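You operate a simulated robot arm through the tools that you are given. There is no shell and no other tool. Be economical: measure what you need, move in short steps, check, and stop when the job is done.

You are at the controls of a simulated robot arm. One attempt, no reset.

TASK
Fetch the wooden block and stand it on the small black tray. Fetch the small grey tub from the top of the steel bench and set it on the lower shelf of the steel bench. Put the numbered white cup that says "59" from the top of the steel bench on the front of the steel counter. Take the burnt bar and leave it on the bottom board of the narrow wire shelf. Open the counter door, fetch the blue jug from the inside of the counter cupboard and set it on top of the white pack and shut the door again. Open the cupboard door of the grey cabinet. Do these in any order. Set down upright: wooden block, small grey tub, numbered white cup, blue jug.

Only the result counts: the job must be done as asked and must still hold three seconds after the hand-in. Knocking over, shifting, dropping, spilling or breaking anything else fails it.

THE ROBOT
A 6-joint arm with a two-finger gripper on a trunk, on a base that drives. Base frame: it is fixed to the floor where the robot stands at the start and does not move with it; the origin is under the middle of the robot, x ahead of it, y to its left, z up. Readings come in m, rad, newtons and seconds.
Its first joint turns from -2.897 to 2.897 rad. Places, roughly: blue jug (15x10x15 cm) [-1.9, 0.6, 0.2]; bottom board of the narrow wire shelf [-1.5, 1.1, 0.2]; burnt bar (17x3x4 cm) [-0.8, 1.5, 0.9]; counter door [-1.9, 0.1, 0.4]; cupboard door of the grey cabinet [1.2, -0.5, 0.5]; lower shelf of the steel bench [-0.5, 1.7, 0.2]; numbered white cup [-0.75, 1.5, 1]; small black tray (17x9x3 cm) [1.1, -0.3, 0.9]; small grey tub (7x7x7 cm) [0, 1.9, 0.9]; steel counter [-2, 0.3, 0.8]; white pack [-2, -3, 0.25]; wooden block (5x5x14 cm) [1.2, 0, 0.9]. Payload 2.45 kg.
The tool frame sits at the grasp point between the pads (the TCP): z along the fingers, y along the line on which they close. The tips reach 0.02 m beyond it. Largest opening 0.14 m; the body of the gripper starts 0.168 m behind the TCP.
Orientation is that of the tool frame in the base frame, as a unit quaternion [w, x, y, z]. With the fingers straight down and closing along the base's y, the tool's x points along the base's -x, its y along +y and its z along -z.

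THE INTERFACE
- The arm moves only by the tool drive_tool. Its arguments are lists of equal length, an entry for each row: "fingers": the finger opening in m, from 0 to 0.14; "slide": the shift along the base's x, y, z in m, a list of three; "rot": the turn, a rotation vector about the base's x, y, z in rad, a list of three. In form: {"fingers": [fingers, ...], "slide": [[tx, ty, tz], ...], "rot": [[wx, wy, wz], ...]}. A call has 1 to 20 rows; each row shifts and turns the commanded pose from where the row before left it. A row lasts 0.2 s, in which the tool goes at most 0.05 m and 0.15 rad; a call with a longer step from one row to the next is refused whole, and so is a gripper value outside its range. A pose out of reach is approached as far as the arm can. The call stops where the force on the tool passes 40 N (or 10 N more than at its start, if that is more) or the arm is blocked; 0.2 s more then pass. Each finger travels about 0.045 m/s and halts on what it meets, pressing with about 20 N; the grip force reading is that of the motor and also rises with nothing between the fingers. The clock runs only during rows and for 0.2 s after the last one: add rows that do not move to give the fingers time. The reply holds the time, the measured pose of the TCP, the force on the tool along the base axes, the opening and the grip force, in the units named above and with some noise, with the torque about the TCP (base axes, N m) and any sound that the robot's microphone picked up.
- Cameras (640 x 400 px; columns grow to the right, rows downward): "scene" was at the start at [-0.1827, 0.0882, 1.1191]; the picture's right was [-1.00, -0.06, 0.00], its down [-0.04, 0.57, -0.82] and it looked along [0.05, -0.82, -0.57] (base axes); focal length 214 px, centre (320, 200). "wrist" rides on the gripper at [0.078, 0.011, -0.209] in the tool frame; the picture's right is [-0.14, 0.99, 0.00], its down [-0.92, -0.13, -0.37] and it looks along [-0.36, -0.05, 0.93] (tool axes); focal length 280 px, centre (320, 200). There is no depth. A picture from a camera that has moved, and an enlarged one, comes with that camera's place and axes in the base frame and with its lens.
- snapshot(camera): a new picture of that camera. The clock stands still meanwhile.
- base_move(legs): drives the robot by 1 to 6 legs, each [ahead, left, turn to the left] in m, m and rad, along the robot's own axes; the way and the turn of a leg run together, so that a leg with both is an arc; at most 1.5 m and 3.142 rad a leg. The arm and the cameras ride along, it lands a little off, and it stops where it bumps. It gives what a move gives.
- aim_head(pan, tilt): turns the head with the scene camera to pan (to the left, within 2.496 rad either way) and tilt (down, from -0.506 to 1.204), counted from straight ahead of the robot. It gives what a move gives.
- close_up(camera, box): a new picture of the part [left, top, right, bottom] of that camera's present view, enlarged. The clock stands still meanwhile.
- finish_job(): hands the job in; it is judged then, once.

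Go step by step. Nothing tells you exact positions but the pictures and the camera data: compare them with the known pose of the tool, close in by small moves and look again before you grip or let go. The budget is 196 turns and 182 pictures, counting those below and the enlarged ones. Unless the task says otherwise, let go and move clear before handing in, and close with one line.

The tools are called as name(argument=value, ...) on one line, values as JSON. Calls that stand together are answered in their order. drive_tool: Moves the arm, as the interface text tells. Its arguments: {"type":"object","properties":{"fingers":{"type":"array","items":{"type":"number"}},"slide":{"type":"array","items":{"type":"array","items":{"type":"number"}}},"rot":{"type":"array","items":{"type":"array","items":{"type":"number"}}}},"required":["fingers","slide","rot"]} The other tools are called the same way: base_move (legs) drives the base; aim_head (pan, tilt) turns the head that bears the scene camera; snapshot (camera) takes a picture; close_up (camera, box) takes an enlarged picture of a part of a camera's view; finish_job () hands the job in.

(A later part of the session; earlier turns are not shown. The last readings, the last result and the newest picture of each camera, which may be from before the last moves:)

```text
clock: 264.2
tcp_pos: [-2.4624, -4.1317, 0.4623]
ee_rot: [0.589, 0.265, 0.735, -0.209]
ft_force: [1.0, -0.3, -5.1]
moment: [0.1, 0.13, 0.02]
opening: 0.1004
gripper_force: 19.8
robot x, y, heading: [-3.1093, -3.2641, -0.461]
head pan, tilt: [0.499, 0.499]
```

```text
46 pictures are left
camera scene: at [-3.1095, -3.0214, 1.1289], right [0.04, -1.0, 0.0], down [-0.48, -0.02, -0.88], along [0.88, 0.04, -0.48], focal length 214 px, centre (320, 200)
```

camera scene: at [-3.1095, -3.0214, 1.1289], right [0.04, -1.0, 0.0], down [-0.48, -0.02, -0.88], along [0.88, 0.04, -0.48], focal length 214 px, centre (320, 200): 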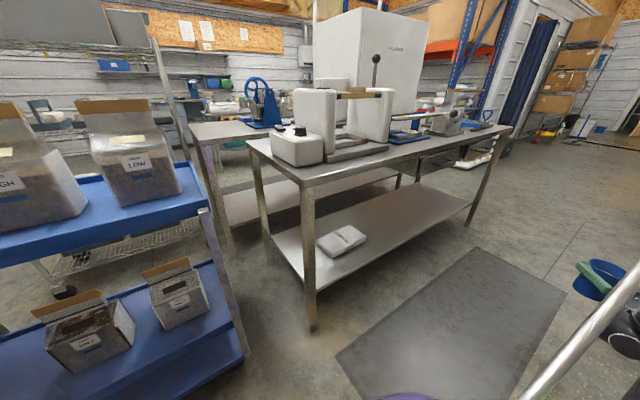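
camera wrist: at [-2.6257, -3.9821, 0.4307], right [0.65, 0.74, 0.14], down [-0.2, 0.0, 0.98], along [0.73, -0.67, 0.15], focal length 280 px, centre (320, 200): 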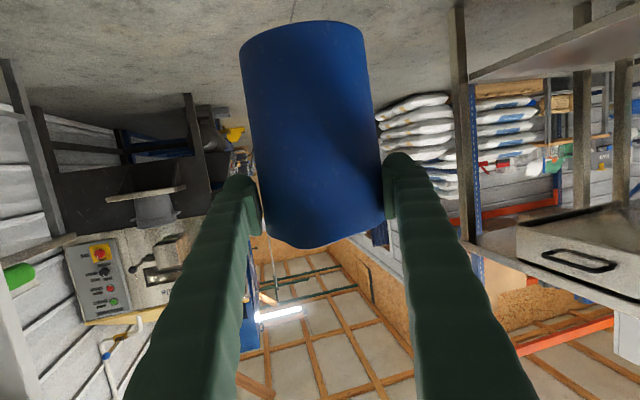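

base_move(legs=[[0, 0, 0.95]])

aim_head(pan=0.0, tilt=0.6)

snapshot(camera="wrist")

snapshot(camera="scene")

```text
clock: 267.1
tcp_pos: [-2.0299, -3.2171, 0.4604]
ee_rot: [0.618, -0.11, 0.773, 0.091]
ft_force: [0.3, 0.1, -4.5]
moment: [-0.09, 0.14, -0.01]
opening: 0.1004
gripper_force: 19.7
robot x, y, heading: [-3.1112, -3.266, 0.518]
head pan, tilt: [0.499, 0.499]
```

```text
clock: 268.1
tcp_pos: [-2.0294, -3.2178, 0.4613]
ee_rot: [0.618, -0.11, 0.773, 0.091]
ft_force: [-0.1, -0.6, -5.4]
moment: [-0.03, 0.13, 0.01]
opening: 0.1001
gripper_force: 20.2
robot x, y, heading: [-3.1056, -3.2667, 0.513]
head pan, tilt: [0.0, 0.6]
```

```text
45 pictures are left
camera wrist: at [-2.2461, -3.2689, 0.431], right [-0.25, 0.96, 0.14], down [-0.11, -0.17, 0.98], along [0.96, 0.23, 0.15], focal length 280 px, centre (320, 200)
```

wrist: 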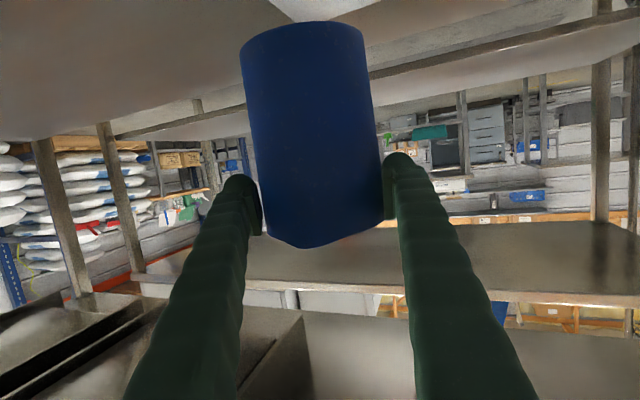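

```text
44 pictures are left
camera scene: at [-3.282, -3.1633, 1.1199], right [0.49, -0.87, 0.0], down [-0.49, -0.28, -0.82], along [0.72, 0.41, -0.57], focal length 214 px, centre (320, 200)
```

scene: 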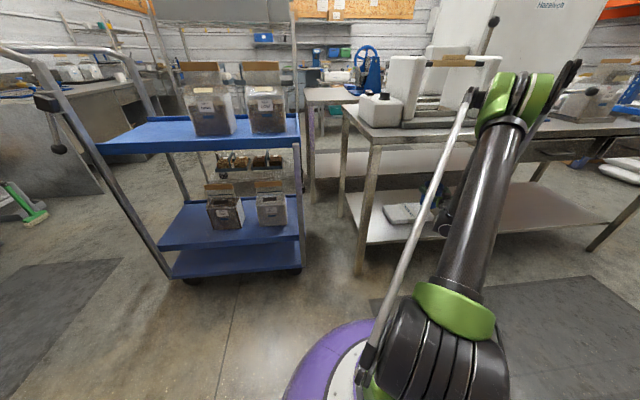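

close_up(camera="scene", box=[350, 150, 510, 270])

```text
3.33 times, centred on (430, 210) of scene
camera zoom: at [-3.282, -3.1633, 1.1199], right [0.49, -0.87, 0.0], down [-0.49, -0.28, -0.82], along [0.72, 0.41, -0.57], focal length 715 px, centre (-47, 167)
```

zoom: 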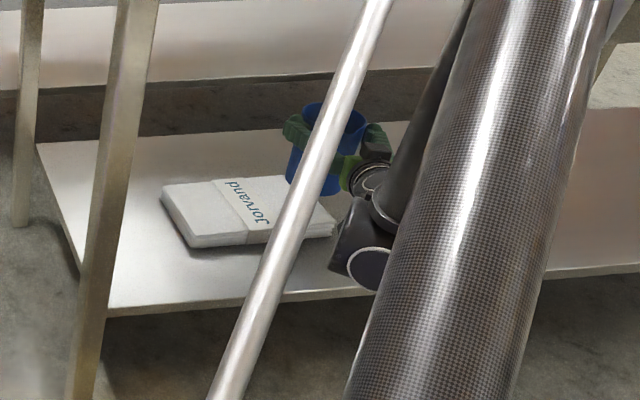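

drive_tool(fingers=[0.08, 0.08, 0.08, 0.08, 0.08, 0.08], slide=[[-0.004, 0.033, 0], [-0.004, 0.033, 0], [-0.004, 0.034, 0], [0, 0, -0.025], [0, 0, -0.025], [0, 0, 0]], rot=[[0, 0, 0], [0, 0, 0], [0, 0, 0], [0, 0, 0], [0, 0, 0], [0, 0, 0]])

snapshot(camera="wrist")

close_up(camera="scene", box=[350, 150, 510, 270])

```text
clock: 269.4
tcp_pos: [-2.0418, -3.1187, 0.4117]
ee_rot: [0.618, -0.11, 0.773, 0.091]
ft_force: [0.2, -0.4, -4.5]
moment: [-0.03, 0.12, 0.0]
opening: 0.1002
gripper_force: 20.0
robot x, y, heading: [-3.1082, -3.2648, 0.513]
head pan, tilt: [0.0, 0.6]
```

```text
42 pictures are left
camera wrist: at [-2.2576, -3.1689, 0.3806], right [-0.25, 0.96, 0.14], down [-0.11, -0.17, 0.98], along [0.96, 0.23, 0.15], focal length 280 px, centre (320, 200)
```

wrist: 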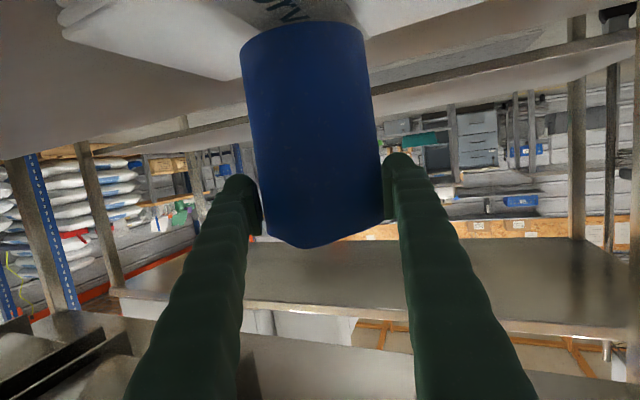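

```text
3.33 times, centred on (430, 210) of scene
camera zoom: at [-3.282, -3.1633, 1.1198], right [0.49, -0.87, 0.0], down [-0.49, -0.28, -0.82], along [0.72, 0.41, -0.57], focal length 715 px, centre (-47, 167)
```

zoom: 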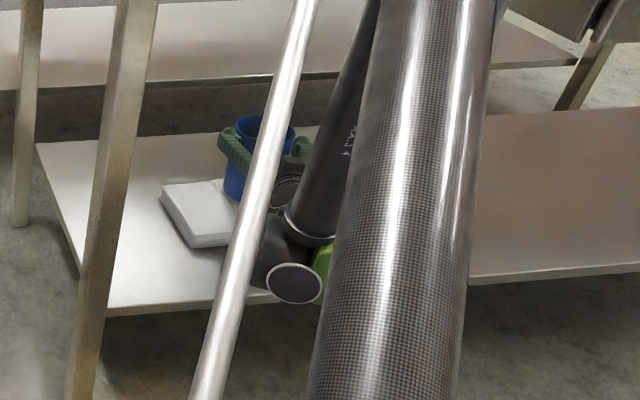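

drive_tool(fingers=[0.08, 0.08, 0.08, 0.08, 0.08, 0.08, 0.08], slide=[[0, 0, -0.006], [0, 0, -0.006], [0, 0, -0.005], [0, 0, -0.004], [0, 0, -0.004], [0, 0, -0.003], [0, 0, 0]], rot=[[0, 0, 0], [0, 0, 0], [0, 0, 0], [0, 0, 0], [0, 0, 0], [0, 0, 0], [0, 0, 0]])

snapshot(camera="wrist")

```text
clock: 271.1
tcp_pos: [-2.0379, -3.1173, 0.385]
ee_rot: [0.617, -0.11, 0.774, 0.091]
ft_force: [-5.1, -2.2, 15.6]
moment: [-0.08, -0.12, -0.09]
opening: 0.0997
gripper_force: 20.6
out of reach, approached as far as the arm can: row 5
robot x, y, heading: [-3.1112, -3.2693, 0.513]
head pan, tilt: [0.0, 0.6]
```

```text
40 pictures are left
camera wrist: at [-2.2532, -3.1688, 0.3559], right [-0.25, 0.96, 0.14], down [-0.11, -0.17, 0.98], along [0.96, 0.23, 0.15], focal length 280 px, centre (320, 200)
```

wrist: 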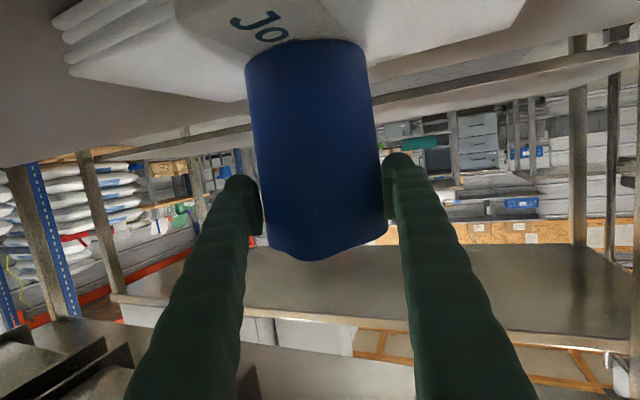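

drive_tool(fingers=[0.09, 0.1, 0.105, 0.11, 0.12, 0.13, 0.138, 0.138], slide=[[0, 0, 0.001], [0, 0, 0], [0, 0, 0], [0, 0, 0], [0, 0, 0], [0, 0, 0], [0, 0, 0], [0, 0, 0]], rot=[[0, 0, 0], [0, 0, 0], [0, 0, 0], [0, 0, 0], [0, 0, 0], [0, 0, 0], [0, 0, 0], [0, 0, 0]])

snapshot(camera="wrist")

```text
clock: 272.9
tcp_pos: [-2.0375, -3.118, 0.3855]
ee_rot: [0.617, -0.11, 0.774, 0.09]
ft_force: [0.4, 0.9, -0.1]
moment: [0.03, 0.01, -0.01]
opening: 0.1379
gripper_force: 0.1
robot x, y, heading: [-3.1084, -3.2653, 0.515]
head pan, tilt: [0.0, 0.6]
```

```text
39 pictures are left
camera wrist: at [-2.2534, -3.1687, 0.3563], right [-0.25, 0.96, 0.14], down [-0.11, -0.17, 0.98], along [0.96, 0.23, 0.15], focal length 280 px, centre (320, 200)
```

wrist: 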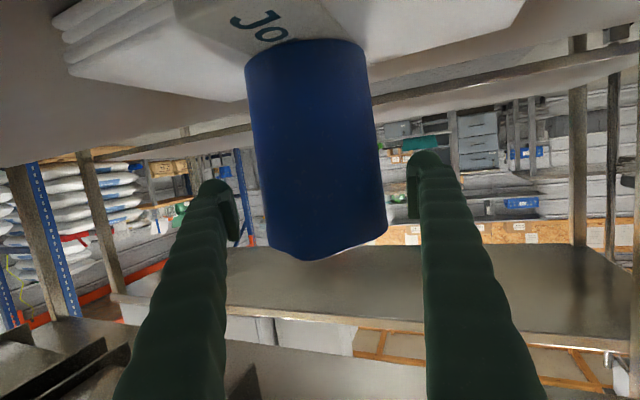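

drive_tool(fingers=[0.138, 0.138, 0.138, 0.138, 0.138, 0.138, 0.138, 0.138], slide=[[0, 0, 0.02], [0, 0, 0.03], [0, 0, 0.04], [0, 0, 0.04], [-0.025, -0.007, 0.01], [-0.03, -0.008, 0], [-0.03, -0.008, 0], [0, 0, 0]], rot=[[0, 0, 0], [0, 0, 0], [0, 0, 0], [0, 0, 0], [0, 0, 0], [0, 0, 0], [0, 0, 0], [0, 0, 0]])

snapshot(camera="wrist")

```text
clock: 274.6
tcp_pos: [-2.124, -3.1399, 0.5268]
ee_rot: [0.618, -0.11, 0.773, 0.091]
ft_force: [-0.3, -0.4, -0.3]
moment: [-0.03, -0.01, -0.02]
opening: 0.138
gripper_force: 0.0
robot x, y, heading: [-3.1109, -3.2676, 0.513]
head pan, tilt: [0.0, 0.6]
```

```text
38 pictures are left
camera wrist: at [-2.3393, -3.191, 0.4962], right [-0.25, 0.96, 0.14], down [-0.11, -0.17, 0.98], along [0.96, 0.23, 0.15], focal length 280 px, centre (320, 200)
```

wrist: 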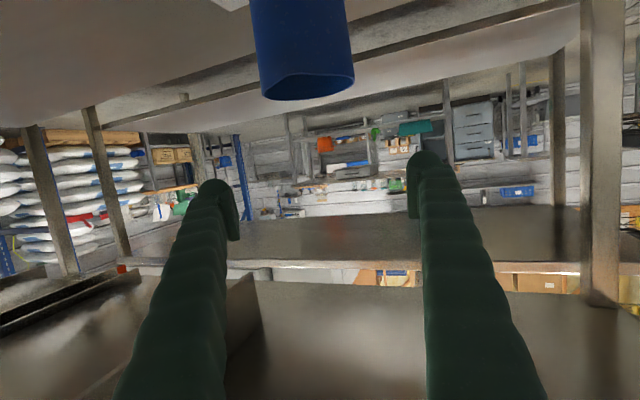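

base_move(legs=[[0, 0, -0.97]])

drive_tool(fingers=[0.1, 0.05, 0, 0, 0, 0, 0, 0, 0, 0, 0, 0], slide=[[-0.0117, 0.013, 0.042], [-0.0117, 0.013, 0.042], [-0.0117, 0.013, 0.042], [-0.0117, 0.013, 0.042], [-0.0117, 0.013, 0.042], [-0.0117, 0.013, 0.042], [-0.0117, 0.013, 0.042], [-0.0117, 0.013, 0.042], [-0.0117, 0.013, 0.042], [-0.0117, 0.013, 0.042], [-0.0117, 0.013, 0.042], [-0.0117, 0.013, 0.042]], rot=[[0, 0, 0], [0, 0, 0], [0, 0, 0], [0, 0, 0], [0, 0, 0], [0, 0, 0], [0, 0, 0], [0, 0, 0], [0, 0, 0], [0, 0, 0], [0, 0, 0], [0, 0, 0]])

aim_head(pan=0.5, tilt=0.5)

snapshot(camera="scene")

```text
clock: 277.6
tcp_pos: [-2.4568, -4.0171, 0.5266]
ee_rot: [0.587, 0.268, 0.734, -0.211]
ft_force: [-0.5, 0.0, 0.5]
moment: [-0.02, 0.01, -0.02]
opening: 0.1382
gripper_force: 0.1
robot x, y, heading: [-3.1091, -3.2681, -0.47]
head pan, tilt: [0.0, 0.6]
```

```text
clock: 280.1
tcp_pos: [-2.5949, -3.8626, 1.0316]
ee_rot: [0.588, 0.268, 0.733, -0.212]
ft_force: [-0.5, -0.1, 1.3]
moment: [-0.01, 0.02, 0.01]
opening: 0.0
gripper_force: 19.8
robot x, y, heading: [-3.1107, -3.2626, -0.465]
head pan, tilt: [0.0, 0.6]
```

```text
clock: 281.1
tcp_pos: [-2.5985, -3.86, 1.0311]
ee_rot: [0.588, 0.268, 0.733, -0.212]
ft_force: [0.3, 0.7, -0.4]
moment: [0.01, -0.03, -0.03]
opening: 0.0
gripper_force: 19.6
robot x, y, heading: [-3.1092, -3.2649, -0.47]
head pan, tilt: [0.499, 0.499]
```

```text
37 pictures are left
camera scene: at [-3.1076, -3.0211, 1.1288], right [0.03, -1.0, 0.0], down [-0.48, -0.01, -0.88], along [0.88, 0.03, -0.48], focal length 214 px, centre (320, 200)
```

scene: 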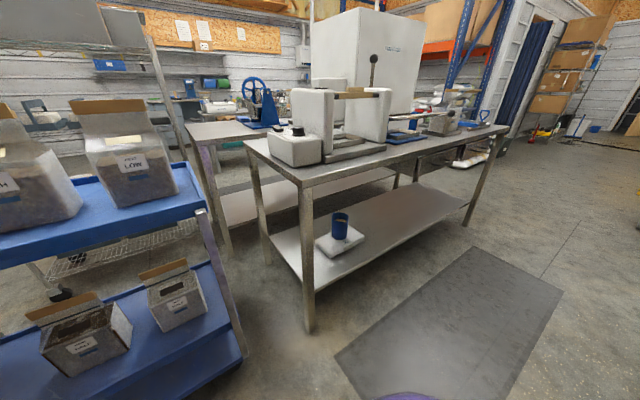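

base_move(legs=[[-0.3, 0.204, 0], [-0.62, 0.54, 0], [0, 0, -0.63], [-0.383, 0.293, 0], [0, 0, -0.89], [-0.261, 0.25, 0]])

base_move(legs=[[-1.08, 0.39, 0], [0, 0, -1.0]])

aim_head(pan=-1.4, tilt=0.5)

snapshot(camera="scene")

```text
clock: 295.7
tcp_pos: [-3.7264, -2.139, 1.031]
ee_rot: [0.289, 0.694, 0.358, -0.554]
ft_force: [0.2, 0.0, 0.2]
moment: [-0.01, -0.03, 0.02]
opening: 0.0
gripper_force: 20.1
robot x, y, heading: [-3.176, -1.5844, -1.958]
head pan, tilt: [0.499, 0.499]
```

```text
clock: 304.1
tcp_pos: [-3.1805, -0.5744, 1.0312]
ee_rot: [-0.008, 0.78, -0.014, -0.625]
ft_force: [-1.2, -0.8, 0.4]
moment: [-0.01, -0.01, -0.01]
opening: 0.0
gripper_force: 20.1
robot x, y, heading: [-2.412, -0.7243, -2.946]
head pan, tilt: [0.499, 0.499]
```

```text
clock: 305.9
tcp_pos: [-3.1813, -0.5741, 1.0329]
ee_rot: [-0.008, 0.78, -0.013, -0.625]
ft_force: [0.3, -0.6, 0.0]
moment: [-0.03, -0.02, -0.03]
opening: 0.0
gripper_force: 20.0
robot x, y, heading: [-2.4123, -0.7271, -2.941]
head pan, tilt: [-1.4, 0.499]
```

```text
36 pictures are left
camera scene: at [-2.2779, -0.8823, 1.1286], right [-0.25, 0.97, 0.0], down [0.47, 0.12, -0.88], along [-0.85, -0.22, -0.48], focal length 214 px, centre (320, 200)
```

scene: 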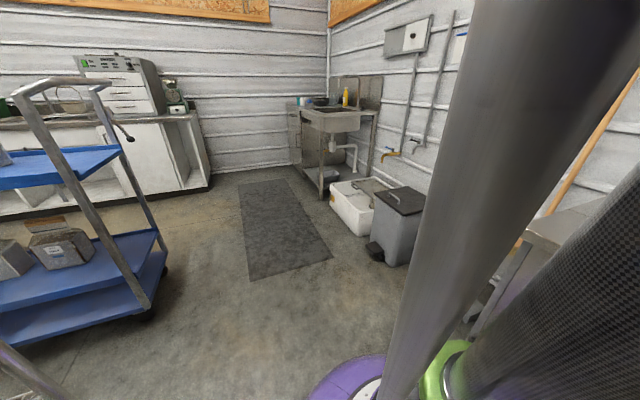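

base_move(legs=[[0, 0, -1.1], [-0.396, -0.4, 0], [-0.581, -0.176, 0]])

aim_head(pan=-0.3, tilt=0.6)

snapshot(camera="scene")

```text
clock: 315.0
tcp_pos: [-1.5555, -0.4019, 1.0309]
ee_rot: [-0.342, 0.651, -0.431, -0.523]
ft_force: [0.3, 0.3, 0.6]
moment: [0.02, 0.05, -0.03]
opening: 0.0001
gripper_force: 20.2
robot x, y, heading: [-1.3641, -1.1637, 2.208]
head pan, tilt: [-1.4, 0.499]
```

```text
clock: 316.3
tcp_pos: [-1.5558, -0.4007, 1.0315]
ee_rot: [-0.342, 0.651, -0.43, -0.523]
ft_force: [-0.4, 0.5, 0.6]
moment: [0.01, 0.0, -0.01]
opening: 0.0
gripper_force: 19.8
robot x, y, heading: [-1.3666, -1.1662, 2.207]
head pan, tilt: [-0.3, 0.6]
```

```text
35 pictures are left
camera scene: at [-1.45, -1.3481, 1.1259], right [0.77, 0.64, 0.0], down [0.32, -0.39, -0.86], along [-0.55, 0.67, -0.51], focal length 214 px, centre (320, 200)
```

scene: 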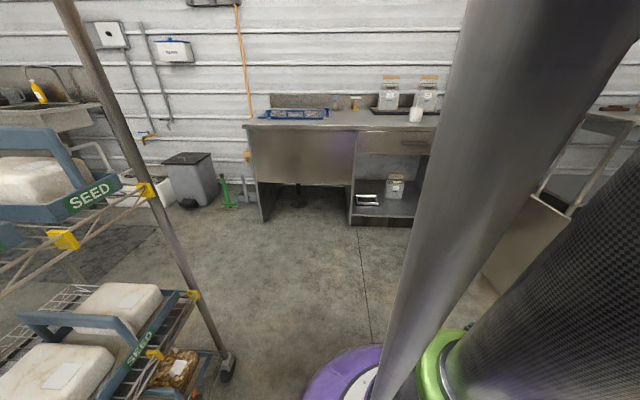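

drive_tool(fingers=[0, 0, 0, 0, 0, 0, 0, 0, 0, 0, 0, 0, 0], slide=[[0.038, 0.025, 0], [0.038, 0.025, 0], [0.038, 0.025, 0], [0.038, 0.025, 0], [0.038, 0.025, 0], [0.038, 0.025, 0], [0.038, 0.025, 0], [0.038, 0.025, 0], [0.038, 0.025, 0], [0.038, 0.025, 0], [0.038, 0.025, 0], [0.038, 0.025, 0], [0, 0, 0]], rot=[[0, 0, -0.03], [0, 0, -0.03], [0, 0, -0.03], [0, 0, -0.03], [0, 0, -0.03], [0, 0, -0.03], [0, 0, -0.03], [0, 0, -0.03], [0, 0, -0.03], [0, 0, -0.03], [0, 0, -0.03], [0, 0, -0.03], [0, 0, 0]])

snapshot(camera="wrist")

snapshot(camera="scene")

```text
clock: 319.1
tcp_pos: [-1.1006, -0.1037, 1.0339]
ee_rot: [-0.43, 0.564, -0.541, -0.453]
ft_force: [-0.1, -0.6, 0.1]
moment: [-0.01, -0.01, 0.0]
opening: 0.0001
gripper_force: 19.9
robot x, y, heading: [-1.3641, -1.1619, 2.201]
head pan, tilt: [-0.3, 0.6]
```

```text
34 pictures are left
camera wrist: at [-1.1024, -0.3238, 1.0027], right [-0.99, -0.01, 0.14], down [0.14, -0.15, 0.98], along [0.01, 0.99, 0.15], focal length 280 px, centre (320, 200)
```

wrist: 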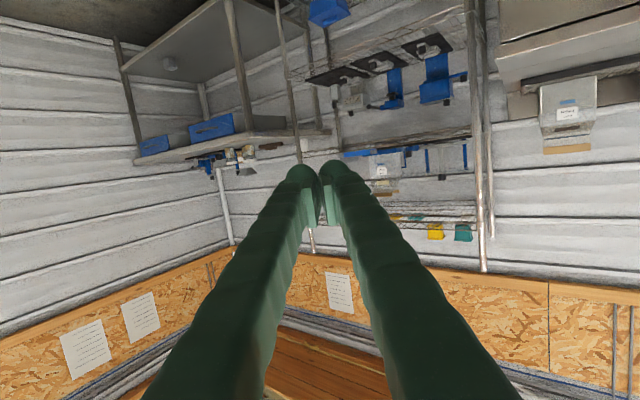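

```text
33 pictures are left
camera scene: at [-1.4217, -1.3342, 1.1198], right [0.94, 0.33, 0.0], down [0.19, -0.53, -0.82], along [-0.27, 0.78, -0.57], focal length 214 px, centre (320, 200)
```

scene: 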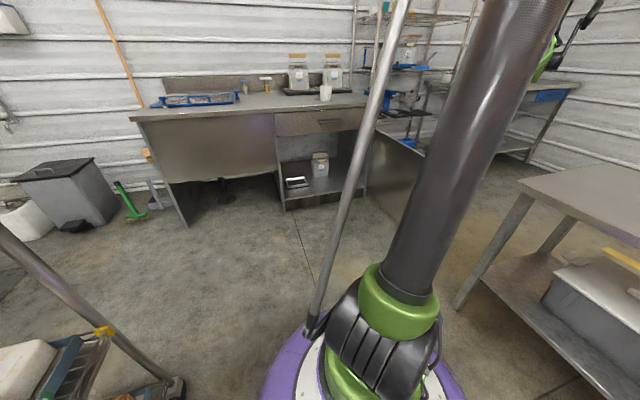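

drive_tool(fingers=[0, 0, 0, 0, 0, 0, 0, 0, 0, 0, 0, 0, 0], slide=[[-0.003, 0.002, -0.0443], [-0.003, 0.002, -0.0443], [-0.003, 0.002, -0.0443], [-0.003, 0.002, -0.0443], [-0.003, 0.002, -0.0443], [-0.003, 0.002, -0.0443], [-0.003, 0.002, -0.0443], [-0.003, 0.002, -0.0443], [-0.003, 0.002, -0.0443], [-0.003, 0.002, -0.0443], [-0.003, 0.002, -0.0443], [-0.003, 0.002, -0.0443], [0, 0, 0]], rot=[[0, 0, 0], [0, 0, 0], [0, 0, 0], [0, 0, 0], [0, 0, 0], [0, 0, 0], [0, 0, 0], [0, 0, 0], [0, 0, 0], [0, 0, 0], [0, 0, 0], [0, 0, 0], [0, 0, 0]])

snapshot(camera="wrist")

```text
clock: 321.2
tcp_pos: [-1.125, -0.0849, 0.6392]
ee_rot: [-0.431, 0.558, -0.543, -0.456]
ft_force: [0.6, -1.5, 57.2]
moment: [-5.17, 1.64, 0.12]
opening: 0.0
gripper_force: 20.1
robot x, y, heading: [-1.3665, -1.1587, 2.214]
head pan, tilt: [-0.3, 0.6]
stopped in row 10: the force on the tool passed its limit at 125 N (the readings are from after the stop); the commanded pose is now the measured one
```

```text
32 pictures are left
camera wrist: at [-1.1279, -0.3061, 0.607], right [-0.99, -0.01, 0.15], down [0.15, -0.16, 0.98], along [0.02, 0.99, 0.16], focal length 280 px, centre (320, 200)
```

wrist: 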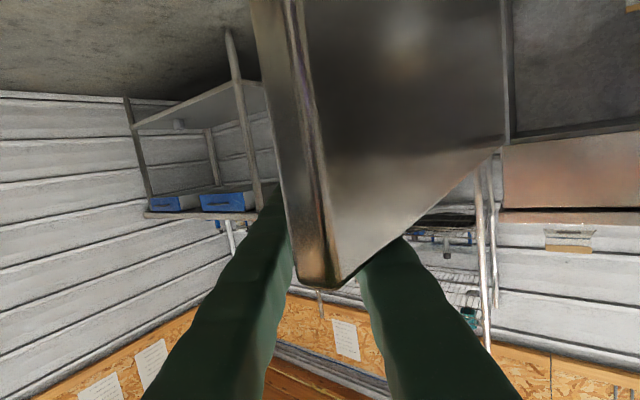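

drive_tool(fingers=[0, 0, 0], slide=[[0, 0, 0.035], [0, 0, 0.035], [0, 0, 0]], rot=[[0, 0, 0], [0, 0, 0], [0, 0, 0]])

base_move(legs=[[-0.062, 0.152, 0]])

snapshot(camera="wrist")

close_up(camera="scene", box=[240, 60, 560, 260])

```text
clock: 322.0
tcp_pos: [-1.1255, -0.083, 0.7048]
ee_rot: [-0.431, 0.559, -0.543, -0.455]
ft_force: [0.3, -0.2, -0.6]
moment: [0.01, 0.03, -0.03]
opening: 0.0003
gripper_force: 20.0
robot x, y, heading: [-1.3652, -1.1616, 2.206]
head pan, tilt: [-0.3, 0.6]
```

```text
clock: 323.4
tcp_pos: [-1.2125, -0.2295, 0.7053]
ee_rot: [-0.431, 0.559, -0.543, -0.454]
ft_force: [0.0, 0.2, -0.2]
moment: [-0.03, -0.01, 0.01]
opening: 0.0003
gripper_force: 20.2
robot x, y, heading: [-1.452, -1.3039, 2.203]
head pan, tilt: [-0.3, 0.6]
```

```text
31 pictures are left
camera wrist: at [-1.2155, -0.4491, 0.6737], right [-0.99, -0.01, 0.15], down [0.15, -0.16, 0.98], along [0.01, 0.99, 0.16], focal length 280 px, centre (320, 200)
```

wrist: 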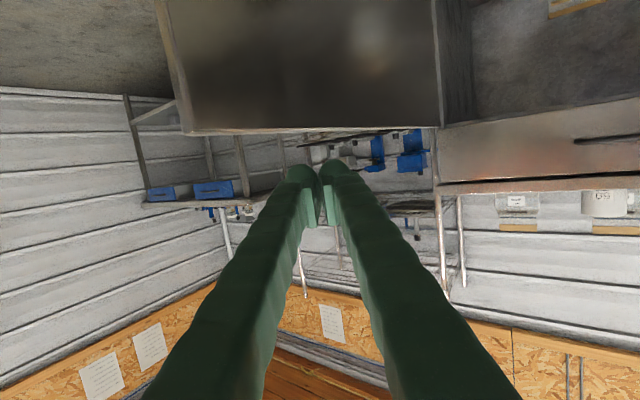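

```text
2.00 times, centred on (400, 160) of scene
camera zoom: at [-1.5105, -1.4775, 1.1198], right [0.94, 0.33, 0.0], down [0.18, -0.53, -0.82], along [-0.27, 0.78, -0.57], focal length 429 px, centre (160, 280)
```

zoom: 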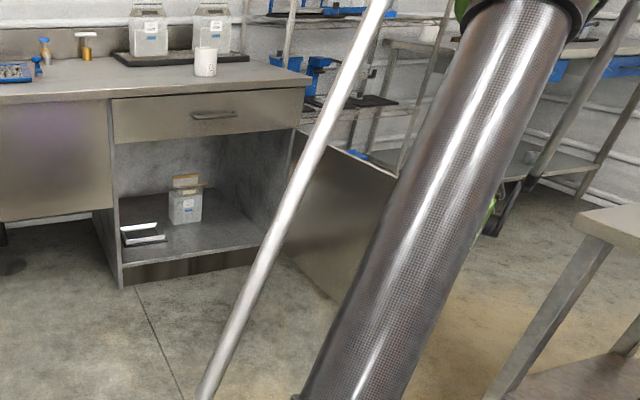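

drive_tool(fingers=[0.13, 0.13, 0.13, 0.13, 0.13, 0.13, 0.13], slide=[[0.015, 0.004, 0], [0.015, 0.004, 0], [0.015, 0.004, 0], [0, 0, 0], [0, 0, -0.05], [0, 0, -0.05], [0, 0, 0]], rot=[[0, 0, 0.07], [0, 0, 0.07], [0, 0, 0.06], [0, 0, 0], [0, 0, 0], [0, 0, 0], [0, 0, 0]])

snapshot(camera="wrist")

```text
clock: 324.7
tcp_pos: [-1.1681, -0.2143, 0.653]
ee_rot: [-0.383, 0.609, -0.484, -0.497]
ft_force: [0.1, 0.2, -2.4]
moment: [0.2, 0.06, 0.01]
opening: 0.1121
gripper_force: 0.3
robot x, y, heading: [-1.4534, -1.3065, 2.209]
head pan, tilt: [-0.3, 0.6]
stopped in row 6: the force on the tool passed its limit at 121 N (the readings are from after the stop); the commanded pose is now the measured one
```

```text
29 pictures are left
camera wrist: at [-1.1277, -0.4311, 0.6212], right [-0.97, -0.2, 0.15], down [0.18, -0.13, 0.98], along [-0.18, 0.97, 0.16], focal length 280 px, centre (320, 200)
```

wrist: 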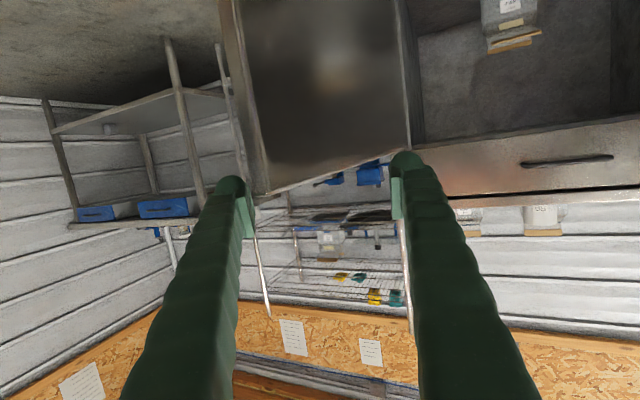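

drive_tool(fingers=[0.135, 0.135, 0.135, 0.135, 0.135, 0.135], slide=[[0, 0, 0.03], [0.03, 0.006, 0], [0.025, 0.005, 0], [0, 0, -0.04], [0, 0, -0.045], [0, 0, 0]], rot=[[0, 0, 0], [0, 0, 0], [0, 0, 0], [0, 0, 0], [0, 0, 0], [0, 0, 0]])

snapshot(camera="wrist")

```text
clock: 326.1
tcp_pos: [-1.1133, -0.2041, 0.5971]
ee_rot: [-0.384, 0.609, -0.484, -0.497]
ft_force: [-0.1, -0.5, 0.4]
moment: [0.02, 0.0, 0.04]
opening: 0.1351
gripper_force: 0.0
robot x, y, heading: [-1.4559, -1.3084, 2.21]
head pan, tilt: [-0.3, 0.6]
```

```text
28 pictures are left
camera wrist: at [-1.0721, -0.4211, 0.5644], right [-0.97, -0.2, 0.15], down [0.18, -0.13, 0.98], along [-0.18, 0.97, 0.16], focal length 280 px, centre (320, 200)
```

wrist: 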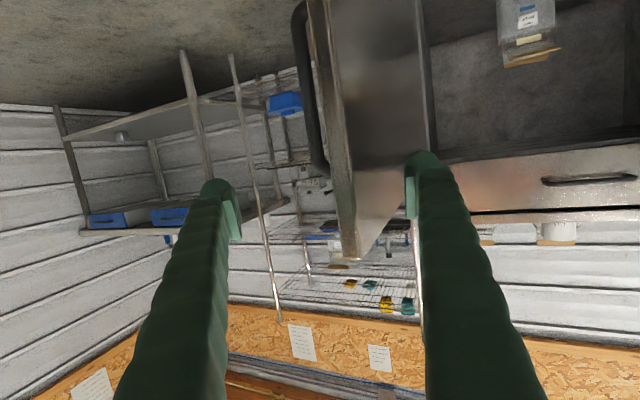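

drive_tool(fingers=[0.135, 0.135, 0.135, 0.135, 0.135, 0.135, 0.135, 0.135, 0.135, 0.135, 0.135, 0.135], slide=[[-0.04, -0.03, 0], [-0.041, -0.03, 0], [-0.042, -0.03, 0], [-0.044, -0.018, 0], [-0.044, -0.018, 0], [-0.044, -0.018, 0], [-0.044, -0.016, 0], [-0.047, -0.006, 0], [-0.047, -0.006, 0], [-0.047, -0.006, 0], [-0.047, -0.006, 0], [0, 0, 0]], rot=[[0, 0, -0.02], [0, 0, -0.02], [0, 0, -0.02], [0, 0, -0.02], [0, 0, -0.02], [0, 0, -0.02], [0, 0, -0.02], [0, 0, 0], [0, 0, 0], [0, 0, 0], [0, 0, 0], [0, 0, 0]])

snapshot(camera="wrist")

```text
refused: row 2 steps farther than a row can; nothing moved
```

```text
27 pictures are left
camera wrist: at [-1.0721, -0.4211, 0.5644], right [-0.97, -0.2, 0.15], down [0.18, -0.13, 0.98], along [-0.18, 0.97, 0.16], focal length 280 px, centre (320, 200)
```

wrist: 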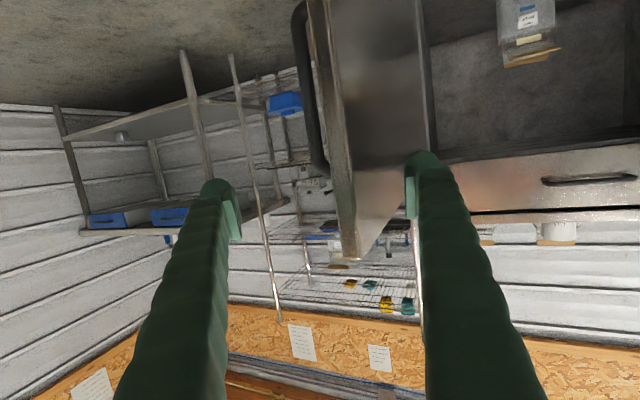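

drive_tool(fingers=[0.135, 0.135, 0.135, 0.135, 0.135, 0.135, 0.135, 0.135, 0.135, 0.135, 0.135, 0.135, 0.135], slide=[[-0.031, -0.023, 0], [-0.031, -0.023, 0], [-0.031, -0.022, 0], [-0.031, -0.022, 0], [-0.044, -0.018, 0], [-0.044, -0.018, 0], [-0.044, -0.018, 0], [-0.044, -0.016, 0], [-0.047, -0.006, 0], [-0.047, -0.006, 0], [-0.047, -0.006, 0], [-0.047, -0.006, 0], [0, 0, 0]], rot=[[0, 0, -0.02], [0, 0, -0.02], [0, 0, -0.02], [0, 0, -0.02], [0, 0, -0.02], [0, 0, -0.02], [0, 0, -0.02], [0, 0, 0], [0, 0, 0], [0, 0, 0], [0, 0, 0], [0, 0, 0], [0, 0, 0]])

```text
clock: 328.9
tcp_pos: [-1.6014, -0.3888, 0.6002]
ee_rot: [-0.417, 0.574, -0.526, -0.468]
ft_force: [-0.3, -0.1, 1.1]
moment: [0.0, 0.0, -0.03]
opening: 0.1349
gripper_force: 0.1
robot x, y, heading: [-1.4516, -1.3027, 2.203]
head pan, tilt: [-0.3, 0.6]
```

Swing is going well; continuing the arc toward closed.

drive_tool(fingers=[0.135, 0.135, 0.135, 0.135, 0.135, 0.135, 0.135, 0.135, 0.135], slide=[[-0.047, 0.006, 0], [-0.047, 0.006, 0], [-0.047, 0.006, 0], [-0.047, 0.007, 0], [-0.044, 0.018, 0], [-0.044, 0.018, 0], [-0.044, 0.018, 0], [-0.043, 0.018, 0], [0, 0, 0]], rot=[[0, 0, 0], [0, 0, 0], [0, 0, 0], [0, 0, 0], [0, 0, 0], [0, 0, 0], [0, 0, 0], [0, 0, 0], [0, 0, 0]])

snapshot(camera="wrist")

```text
clock: 330.9
tcp_pos: [-1.9645, -0.2909, 0.5979]
ee_rot: [-0.419, 0.573, -0.526, -0.469]
ft_force: [0.0, 0.4, 0.5]
moment: [0.03, -0.01, 0.01]
opening: 0.1351
gripper_force: 0.0
robot x, y, heading: [-1.4547, -1.3071, 2.207]
head pan, tilt: [-0.3, 0.6]
```

```text
26 pictures are left
camera wrist: at [-1.9545, -0.5118, 0.5652], right [-0.99, -0.07, 0.15], down [0.16, -0.15, 0.98], along [-0.04, 0.99, 0.16], focal length 280 px, centre (320, 200)
```

wrist: 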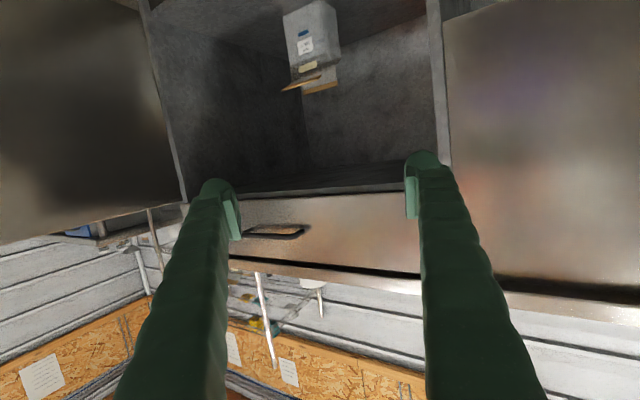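

drive_tool(fingers=[0.135, 0.135, 0.135, 0.135, 0.135, 0.135, 0.135, 0.135, 0.135, 0.135, 0.135, 0.135, 0.135, 0.135, 0.135, 0.135, 0.135, 0.135, 0.135, 0.135], slide=[[0, 0, 0.045], [0, 0, 0.045], [0, 0, 0.04], [0.0474, 0.0083, 0], [0.0474, 0.0083, 0], [0.0474, 0.0083, 0], [0.0474, 0.0083, 0], [0.0474, 0.0083, 0], [0.0474, 0.0083, 0], [0.0474, 0.0083, 0], [0.0474, 0.0083, 0], [0.0474, 0.0083, 0], [0.0474, 0.0083, 0], [0.0474, 0.0083, 0], [0.0474, 0.0083, 0], [0.0474, 0.0083, 0], [0.0474, 0.0083, 0], [0.0474, 0.0083, 0], [0.0474, 0.0083, 0], [0.0474, 0.0083, 0]], rot=[[0, 0, 0], [0, 0, 0], [0, 0, 0], [0, 0, 0.012], [0, 0, 0.012], [0, 0, 0.012], [0, 0, 0.012], [0, 0, 0.012], [0, 0, 0.012], [0, 0, 0.012], [0, 0, 0.012], [0, 0, 0.012], [0, 0, 0.012], [0, 0, 0.012], [0, 0, 0.012], [0, 0, 0.012], [0, 0, 0.012], [0, 0, 0.012], [0, 0, 0.012], [0, 0, 0.012]])

drive_tool(fingers=[0.135, 0.135, 0.135, 0.135], slide=[[0, 0, -0.045], [0, 0, -0.045], [0, 0, -0.04], [0, 0, 0]], rot=[[0, 0, 0], [0, 0, 0], [0, 0, 0], [0, 0, 0]])

snapshot(camera="wrist")

```text
clock: 335.1
tcp_pos: [-1.159, -0.1505, 0.7266]
ee_rot: [-0.368, 0.624, -0.464, -0.51]
ft_force: [0.1, 0.2, 0.5]
moment: [0.01, -0.03, -0.06]
opening: 0.1349
gripper_force: 0.0
robot x, y, heading: [-1.4518, -1.3069, 2.206]
head pan, tilt: [-0.3, 0.6]
```

```text
clock: 336.1
tcp_pos: [-1.1559, -0.1487, 0.5974]
ee_rot: [-0.368, 0.624, -0.465, -0.509]
ft_force: [-0.6, 0.7, -0.3]
moment: [0.01, 0.02, 0.04]
opening: 0.135
gripper_force: 0.1
robot x, y, heading: [-1.4565, -1.3056, 2.204]
head pan, tilt: [-0.3, 0.6]
```

```text
25 pictures are left
camera wrist: at [-1.102, -0.3631, 0.5647], right [-0.95, -0.27, 0.15], down [0.18, -0.12, 0.98], along [-0.24, 0.96, 0.16], focal length 280 px, centre (320, 200)
```

wrist: 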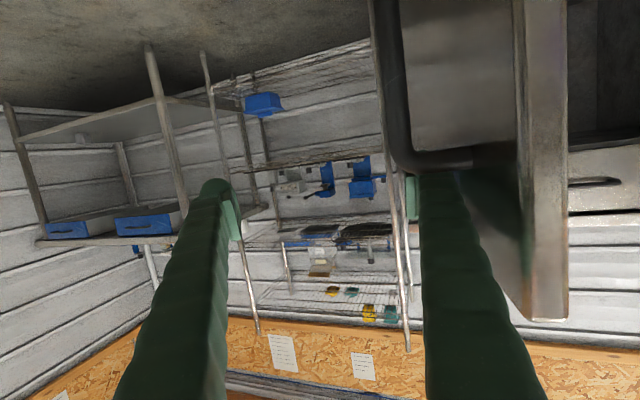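

drive_tool(fingers=[0, 0, 0, 0, 0, 0, 0, 0, 0, 0, 0, 0, 0, 0, 0, 0, 0, 0, 0], slide=[[0, 0, 0], [0, 0, 0], [-0.036, -0.009, 0], [-0.036, -0.009, 0], [-0.036, -0.009, 0], [-0.036, -0.009, 0], [-0.036, -0.015, 0], [-0.036, -0.015, 0], [-0.036, -0.015, 0], [-0.036, -0.015, 0], [-0.039, -0.005, 0], [-0.039, -0.005, 0], [-0.039, -0.005, 0], [-0.039, -0.005, 0], [-0.039, 0.005, 0], [-0.039, 0.005, 0], [-0.039, 0.005, 0], [-0.039, 0.005, 0], [0, 0, 0]], rot=[[0, 0, 0], [0, 0, 0], [0, 0, 0], [0, 0, 0], [0, 0, 0], [0, 0, 0], [0, 0, 0], [0, 0, 0], [0, 0, 0], [0, 0, 0], [0, 0, 0], [0, 0, 0], [0, 0, 0], [0, 0, 0], [0, 0, 0], [0, 0, 0], [0, 0, 0], [0, 0, 0], [0, 0, 0]])

snapshot(camera="wrist")

```text
clock: 340.1
tcp_pos: [-1.7598, -0.2444, 0.5986]
ee_rot: [-0.368, 0.624, -0.465, -0.509]
ft_force: [-0.2, -0.5, 0.0]
moment: [-0.01, 0.01, -0.01]
opening: 0.0002
gripper_force: 20.2
robot x, y, heading: [-1.4531, -1.3032, 2.212]
head pan, tilt: [-0.3, 0.6]
```

```text
24 pictures are left
camera wrist: at [-1.7051, -0.4587, 0.5661], right [-0.95, -0.27, 0.15], down [0.18, -0.12, 0.98], along [-0.24, 0.96, 0.16], focal length 280 px, centre (320, 200)
```

wrist: 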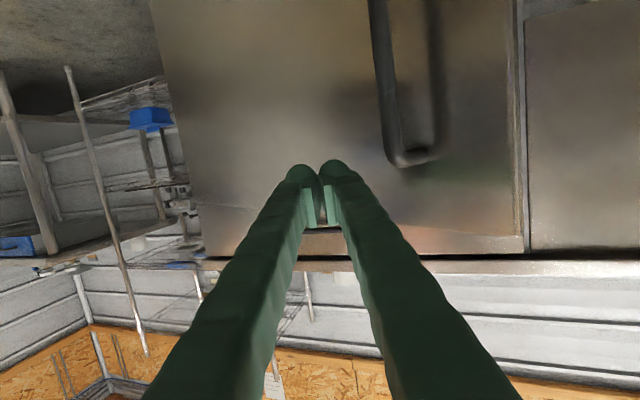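

drive_tool(fingers=[0, 0, 0, 0, 0, 0, 0, 0, 0], slide=[[-0.024, 0.027, 0], [-0.024, 0.027, 0], [-0.024, 0.027, 0], [-0.025, 0.021, 0], [-0.025, 0.021, 0], [-0.025, 0.021, 0], [-0.018, 0.018, 0], [-0.015, 0.015, 0], [0, 0, 0]], rot=[[0, 0, 0], [0, 0, 0], [0, 0, 0], [0, 0, 0], [0, 0, 0], [0, 0, 0], [0, 0, 0], [0, 0, 0], [0, 0, 0]])

snapshot(camera="wrist")

```text
clock: 342.1
tcp_pos: [-1.9393, -0.0678, 0.5983]
ee_rot: [-0.368, 0.624, -0.464, -0.51]
ft_force: [-0.1, 0.2, 0.0]
moment: [-0.01, 0.0, 0.02]
opening: 0.0
gripper_force: 20.1
robot x, y, heading: [-1.4494, -1.3063, 2.202]
head pan, tilt: [-0.3, 0.6]
```

```text
23 pictures are left
camera wrist: at [-1.8843, -0.2828, 0.5661], right [-0.95, -0.27, 0.15], down [0.18, -0.12, 0.98], along [-0.24, 0.96, 0.16], focal length 280 px, centre (320, 200)
```

wrist: 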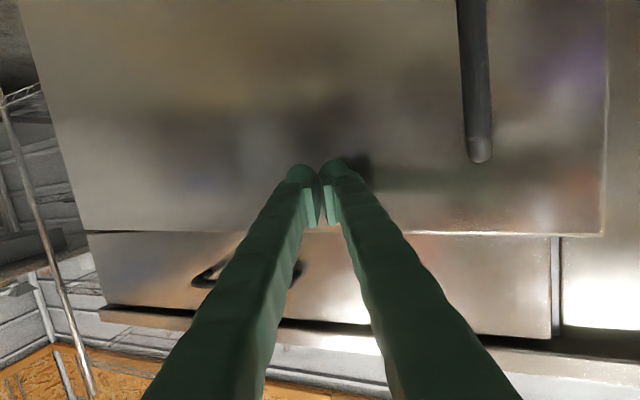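

drive_tool(fingers=[0, 0, 0, 0, 0, 0, 0, 0], slide=[[-0.008, 0.012, 0], [-0.008, 0.012, 0], [-0.008, 0.012, 0], [-0.008, 0.012, 0], [-0.008, 0.012, 0], [-0.008, 0.012, 0], [-0.008, 0.012, 0], [-0.008, 0.012, 0]], rot=[[0, 0, 0], [0, 0, 0], [0, 0, 0], [0, 0, 0], [0, 0, 0], [0, 0, 0], [0, 0, 0], [0, 0, 0]])

snapshot(camera="wrist")

```text
clock: 343.8
tcp_pos: [-1.9963, 0.0208, 0.5979]
ee_rot: [-0.369, 0.624, -0.465, -0.508]
ft_force: [8.2, -15.9, 6.0]
moment: [0.32, 0.08, 0.17]
opening: 0.0
gripper_force: 20.0
robot x, y, heading: [-1.4535, -1.3056, 2.201]
head pan, tilt: [-0.3, 0.6]
stopped in row 8: the force on the tool passed its limit at 96 N (the readings are from after the stop); the commanded pose is now the measured one
```

```text
22 pictures are left
camera wrist: at [-1.942, -0.1933, 0.5653], right [-0.95, -0.26, 0.15], down [0.18, -0.12, 0.98], along [-0.24, 0.96, 0.16], focal length 280 px, centre (320, 200)
```

wrist: 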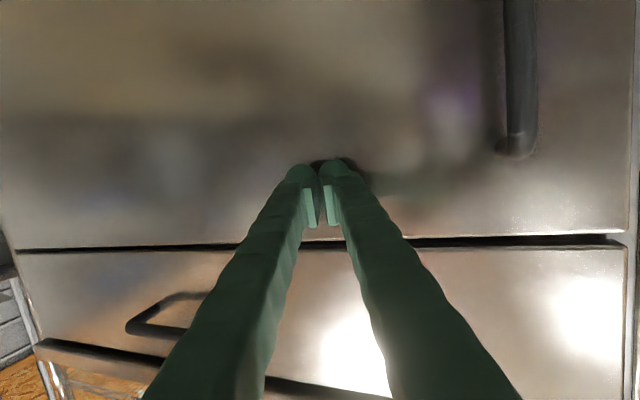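

drive_tool(fingers=[0, 0, 0, 0, 0, 0, 0, 0, 0, 0, 0, 0, 0, 0, 0], slide=[[0.016, -0.039, 0.0], [0.016, -0.039, 0.01], [0.016, -0.039, 0.02], [0.016, -0.039, 0.026], [0.016, -0.039, 0.026], [0.016, -0.039, 0.026], [0.016, -0.039, 0.026], [0.016, -0.039, 0.026], [0.016, -0.039, 0.026], [0.016, -0.039, 0.026], [0.016, -0.039, 0.026], [0.016, -0.039, 0.026], [0.016, -0.039, 0.026], [0.016, -0.039, 0.026], [0.016, -0.039, 0.026]], rot=[[0, 0, 0], [0, 0, 0], [0, 0, 0], [0, 0, 0], [0, 0, 0], [0, 0, 0], [0, 0, 0], [0, 0, 0], [0, 0, 0], [0, 0, 0], [0, 0, 0], [0, 0, 0], [0, 0, 0], [0, 0, 0], [0, 0, 0]])

drive_tool(fingers=[0, 0, 0, 0, 0, 0, 0, 0], slide=[[0, 0, 0.04], [0, 0, 0.04], [0, 0, 0.04], [0, 0, 0.04], [0, 0, 0.04], [0, 0, 0.04], [0, 0, 0.03], [0, 0, 0]], rot=[[0, 0, 0], [0, 0, 0], [0, 0, 0], [0, 0, 0], [0, 0, 0], [0, 0, 0], [0, 0, 0], [0, 0, 0]])

```text
clock: 347.0
tcp_pos: [-1.756, -0.5644, 0.9397]
ee_rot: [-0.368, 0.624, -0.465, -0.508]
ft_force: [-0.4, -0.2, 0.7]
moment: [-0.03, 0.01, -0.01]
opening: 0.0
gripper_force: 19.4
robot x, y, heading: [-1.4556, -1.3041, 2.203]
head pan, tilt: [-0.3, 0.6]
```

```text
clock: 348.8
tcp_pos: [-1.7573, -0.5639, 1.2082]
ee_rot: [-0.368, 0.624, -0.464, -0.509]
ft_force: [0.5, 0.2, 0.3]
moment: [-0.04, 0.0, -0.04]
opening: 0.0
gripper_force: 20.5
robot x, y, heading: [-1.452, -1.3032, 2.205]
head pan, tilt: [-0.3, 0.6]
```

base_move(legs=[[0, 0, -1.6], [0.276, 0.482, 0], [0.355, 0.424, 0], [0.878, 0.389, 0]])

base_move(legs=[[0, 0, 1.0]])

aim_head(pan=0.3, tilt=0.4)

snapshot(camera="scene")

```text
clock: 363.2
tcp_pos: [-0.2876, 0.9422, 1.2075]
ee_rot: [0.62, -0.117, 0.769, 0.102]
ft_force: [-0.1, -0.7, 0.7]
moment: [0.03, -0.01, -0.05]
opening: 0.0
gripper_force: 20.4
robot x, y, heading: [-1.0293, 0.6279, 0.645]
head pan, tilt: [-0.3, 0.6]
```

```text
clock: 366.2
tcp_pos: [-0.8894, 1.4213, 1.207]
ee_rot: [0.494, -0.472, 0.619, 0.387]
ft_force: [0.1, -0.3, -0.5]
moment: [-0.04, 0.01, 0.02]
opening: 0.0002
gripper_force: 20.2
robot x, y, heading: [-1.0271, 0.6328, 1.648]
head pan, tilt: [-0.3, 0.6]
```

```text
clock: 367.2
tcp_pos: [-0.8902, 1.4214, 1.2066]
ee_rot: [0.495, -0.471, 0.619, 0.387]
ft_force: [-0.1, -0.5, -0.6]
moment: [0.03, 0.02, -0.03]
opening: 0.0
gripper_force: 20.4
robot x, y, heading: [-1.0255, 0.6299, 1.648]
head pan, tilt: [0.3, 0.4]
```

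```text
21 pictures are left
camera scene: at [-1.2179, 0.5158, 1.138], right [0.93, 0.37, 0.0], down [0.14, -0.36, -0.92], along [-0.34, 0.86, -0.39], focal length 214 px, centre (320, 200)
```

scene: 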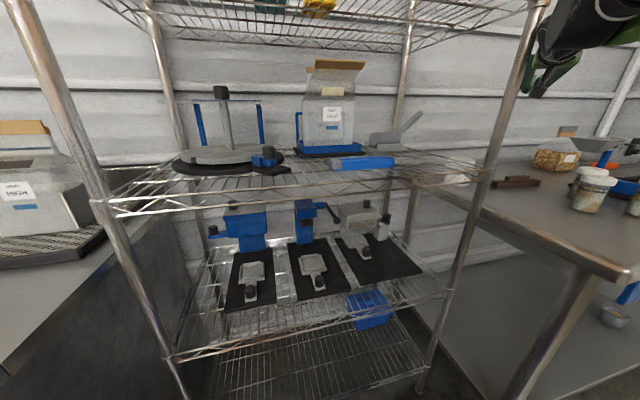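

base_move(legs=[[-0.013, -0.426, 0]])

drive_tool(fingers=[0.07, 0.07, 0.07, 0.07, 0.07, 0.07, 0.07, 0.07, 0.07, 0.07, 0.07, 0.07, 0.07, 0.07, 0.07, 0.07, 0.07, 0.07, 0.07], slide=[[0, 0, 0], [0, 0, 0], [0, 0, 0], [0, 0, 0], [0, 0, 0], [0, 0, 0], [-0.03, 0, 0], [-0.03, 0, 0], [-0.03, 0, 0], [-0.03, 0, 0], [-0.03, 0, 0], [-0.03, 0, 0], [-0.03, 0, 0], [-0.03, 0, 0], [-0.03, 0, 0], [-0.03, 0, 0], [-0.03, 0, 0], [-0.03, 0, 0], [0, 0, 0]], rot=[[-0.14, 0.037, 0], [-0.14, 0.037, 0], [-0.14, 0.037, 0], [-0.14, 0.037, 0], [-0.14, 0.037, 0], [-0.14, 0.037, 0], [0, 0, -0.07], [0, 0, -0.07], [0, 0, -0.07], [0, 0, -0.07], [0, 0, -0.07], [0, 0, -0.07], [0, 0, -0.07], [0, 0, -0.07], [0, 0, -0.07], [0, 0, -0.07], [0, 0, 0], [0, 0, 0], [0, 0, 0]])

snapshot(camera="wrist")

```text
clock: 369.8
tcp_pos: [-0.4615, 1.4413, 1.2085]
ee_rot: [0.494, -0.473, 0.617, 0.389]
ft_force: [0.2, 0.2, 0.6]
moment: [0.0, 0.01, -0.01]
opening: 0.0002
gripper_force: 20.6
robot x, y, heading: [-0.5945, 0.6497, 1.646]
head pan, tilt: [0.3, 0.4]
```

```text
clock: 373.8
tcp_pos: [-0.8216, 1.4404, 1.2072]
ee_rot: [0.23, -0.288, 0.926, 0.078]
ft_force: [0.3, -0.1, -0.4]
moment: [0.02, 0.04, 0.01]
opening: 0.0698
gripper_force: 0.1
robot x, y, heading: [-0.5927, 0.6484, 1.648]
head pan, tilt: [0.3, 0.4]
```

```text
20 pictures are left
camera wrist: at [-0.9647, 1.3537, 1.3554], right [-0.46, 0.88, 0.08], down [0.6, 0.25, 0.76], along [0.65, 0.4, -0.65], focal length 280 px, centre (320, 200)
```

wrist: 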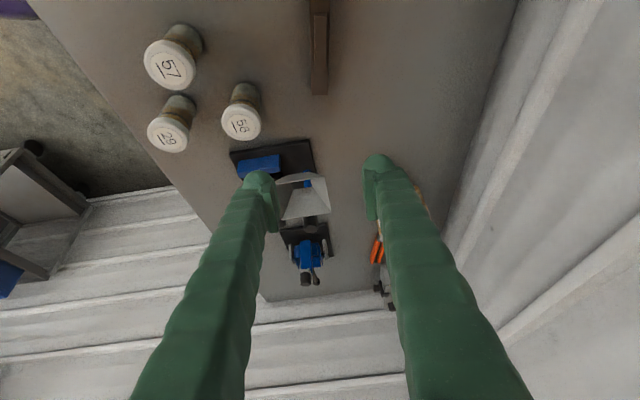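

drive_tool(fingers=[0.07, 0.07, 0.07, 0.07, 0.07, 0.07, 0.07, 0.07, 0.07], slide=[[-0.002, 0.012, 0], [-0.002, 0.012, 0], [0, 0, -0.04], [0, 0, -0.04], [0, 0, -0.04], [0, 0, -0.04], [0, 0, -0.04], [0, 0, -0.04], [0, 0, 0]], rot=[[0, 0, -0.08], [0, 0, -0.077], [0, 0, 0], [0, 0, 0], [0, 0, 0], [0, 0, 0], [0, 0, 0], [0, 0, 0], [0, 0, 0]])

snapshot(camera="wrist")

```text
clock: 375.8
tcp_pos: [-0.8261, 1.4659, 0.9641]
ee_rot: [0.234, -0.215, 0.946, 0.06]
ft_force: [-0.5, -0.4, 0.2]
moment: [-0.02, -0.04, -0.01]
opening: 0.0699
gripper_force: 0.0
robot x, y, heading: [-0.5998, 0.6543, 1.649]
head pan, tilt: [0.3, 0.4]
```

```text
19 pictures are left
camera wrist: at [-0.9816, 1.4028, 1.113], right [-0.32, 0.94, 0.08], down [0.64, 0.15, 0.76], along [0.7, 0.29, -0.65], focal length 280 px, centre (320, 200)
```

wrist: 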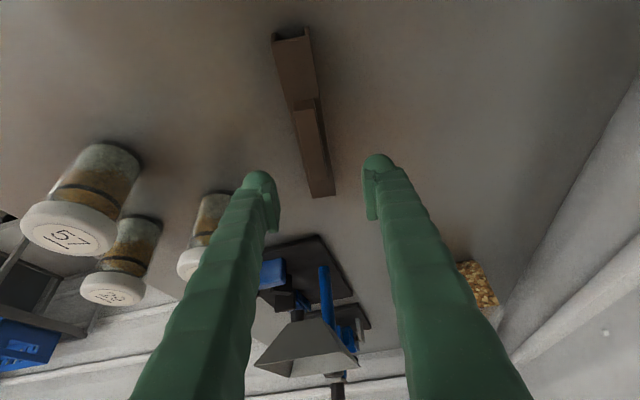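

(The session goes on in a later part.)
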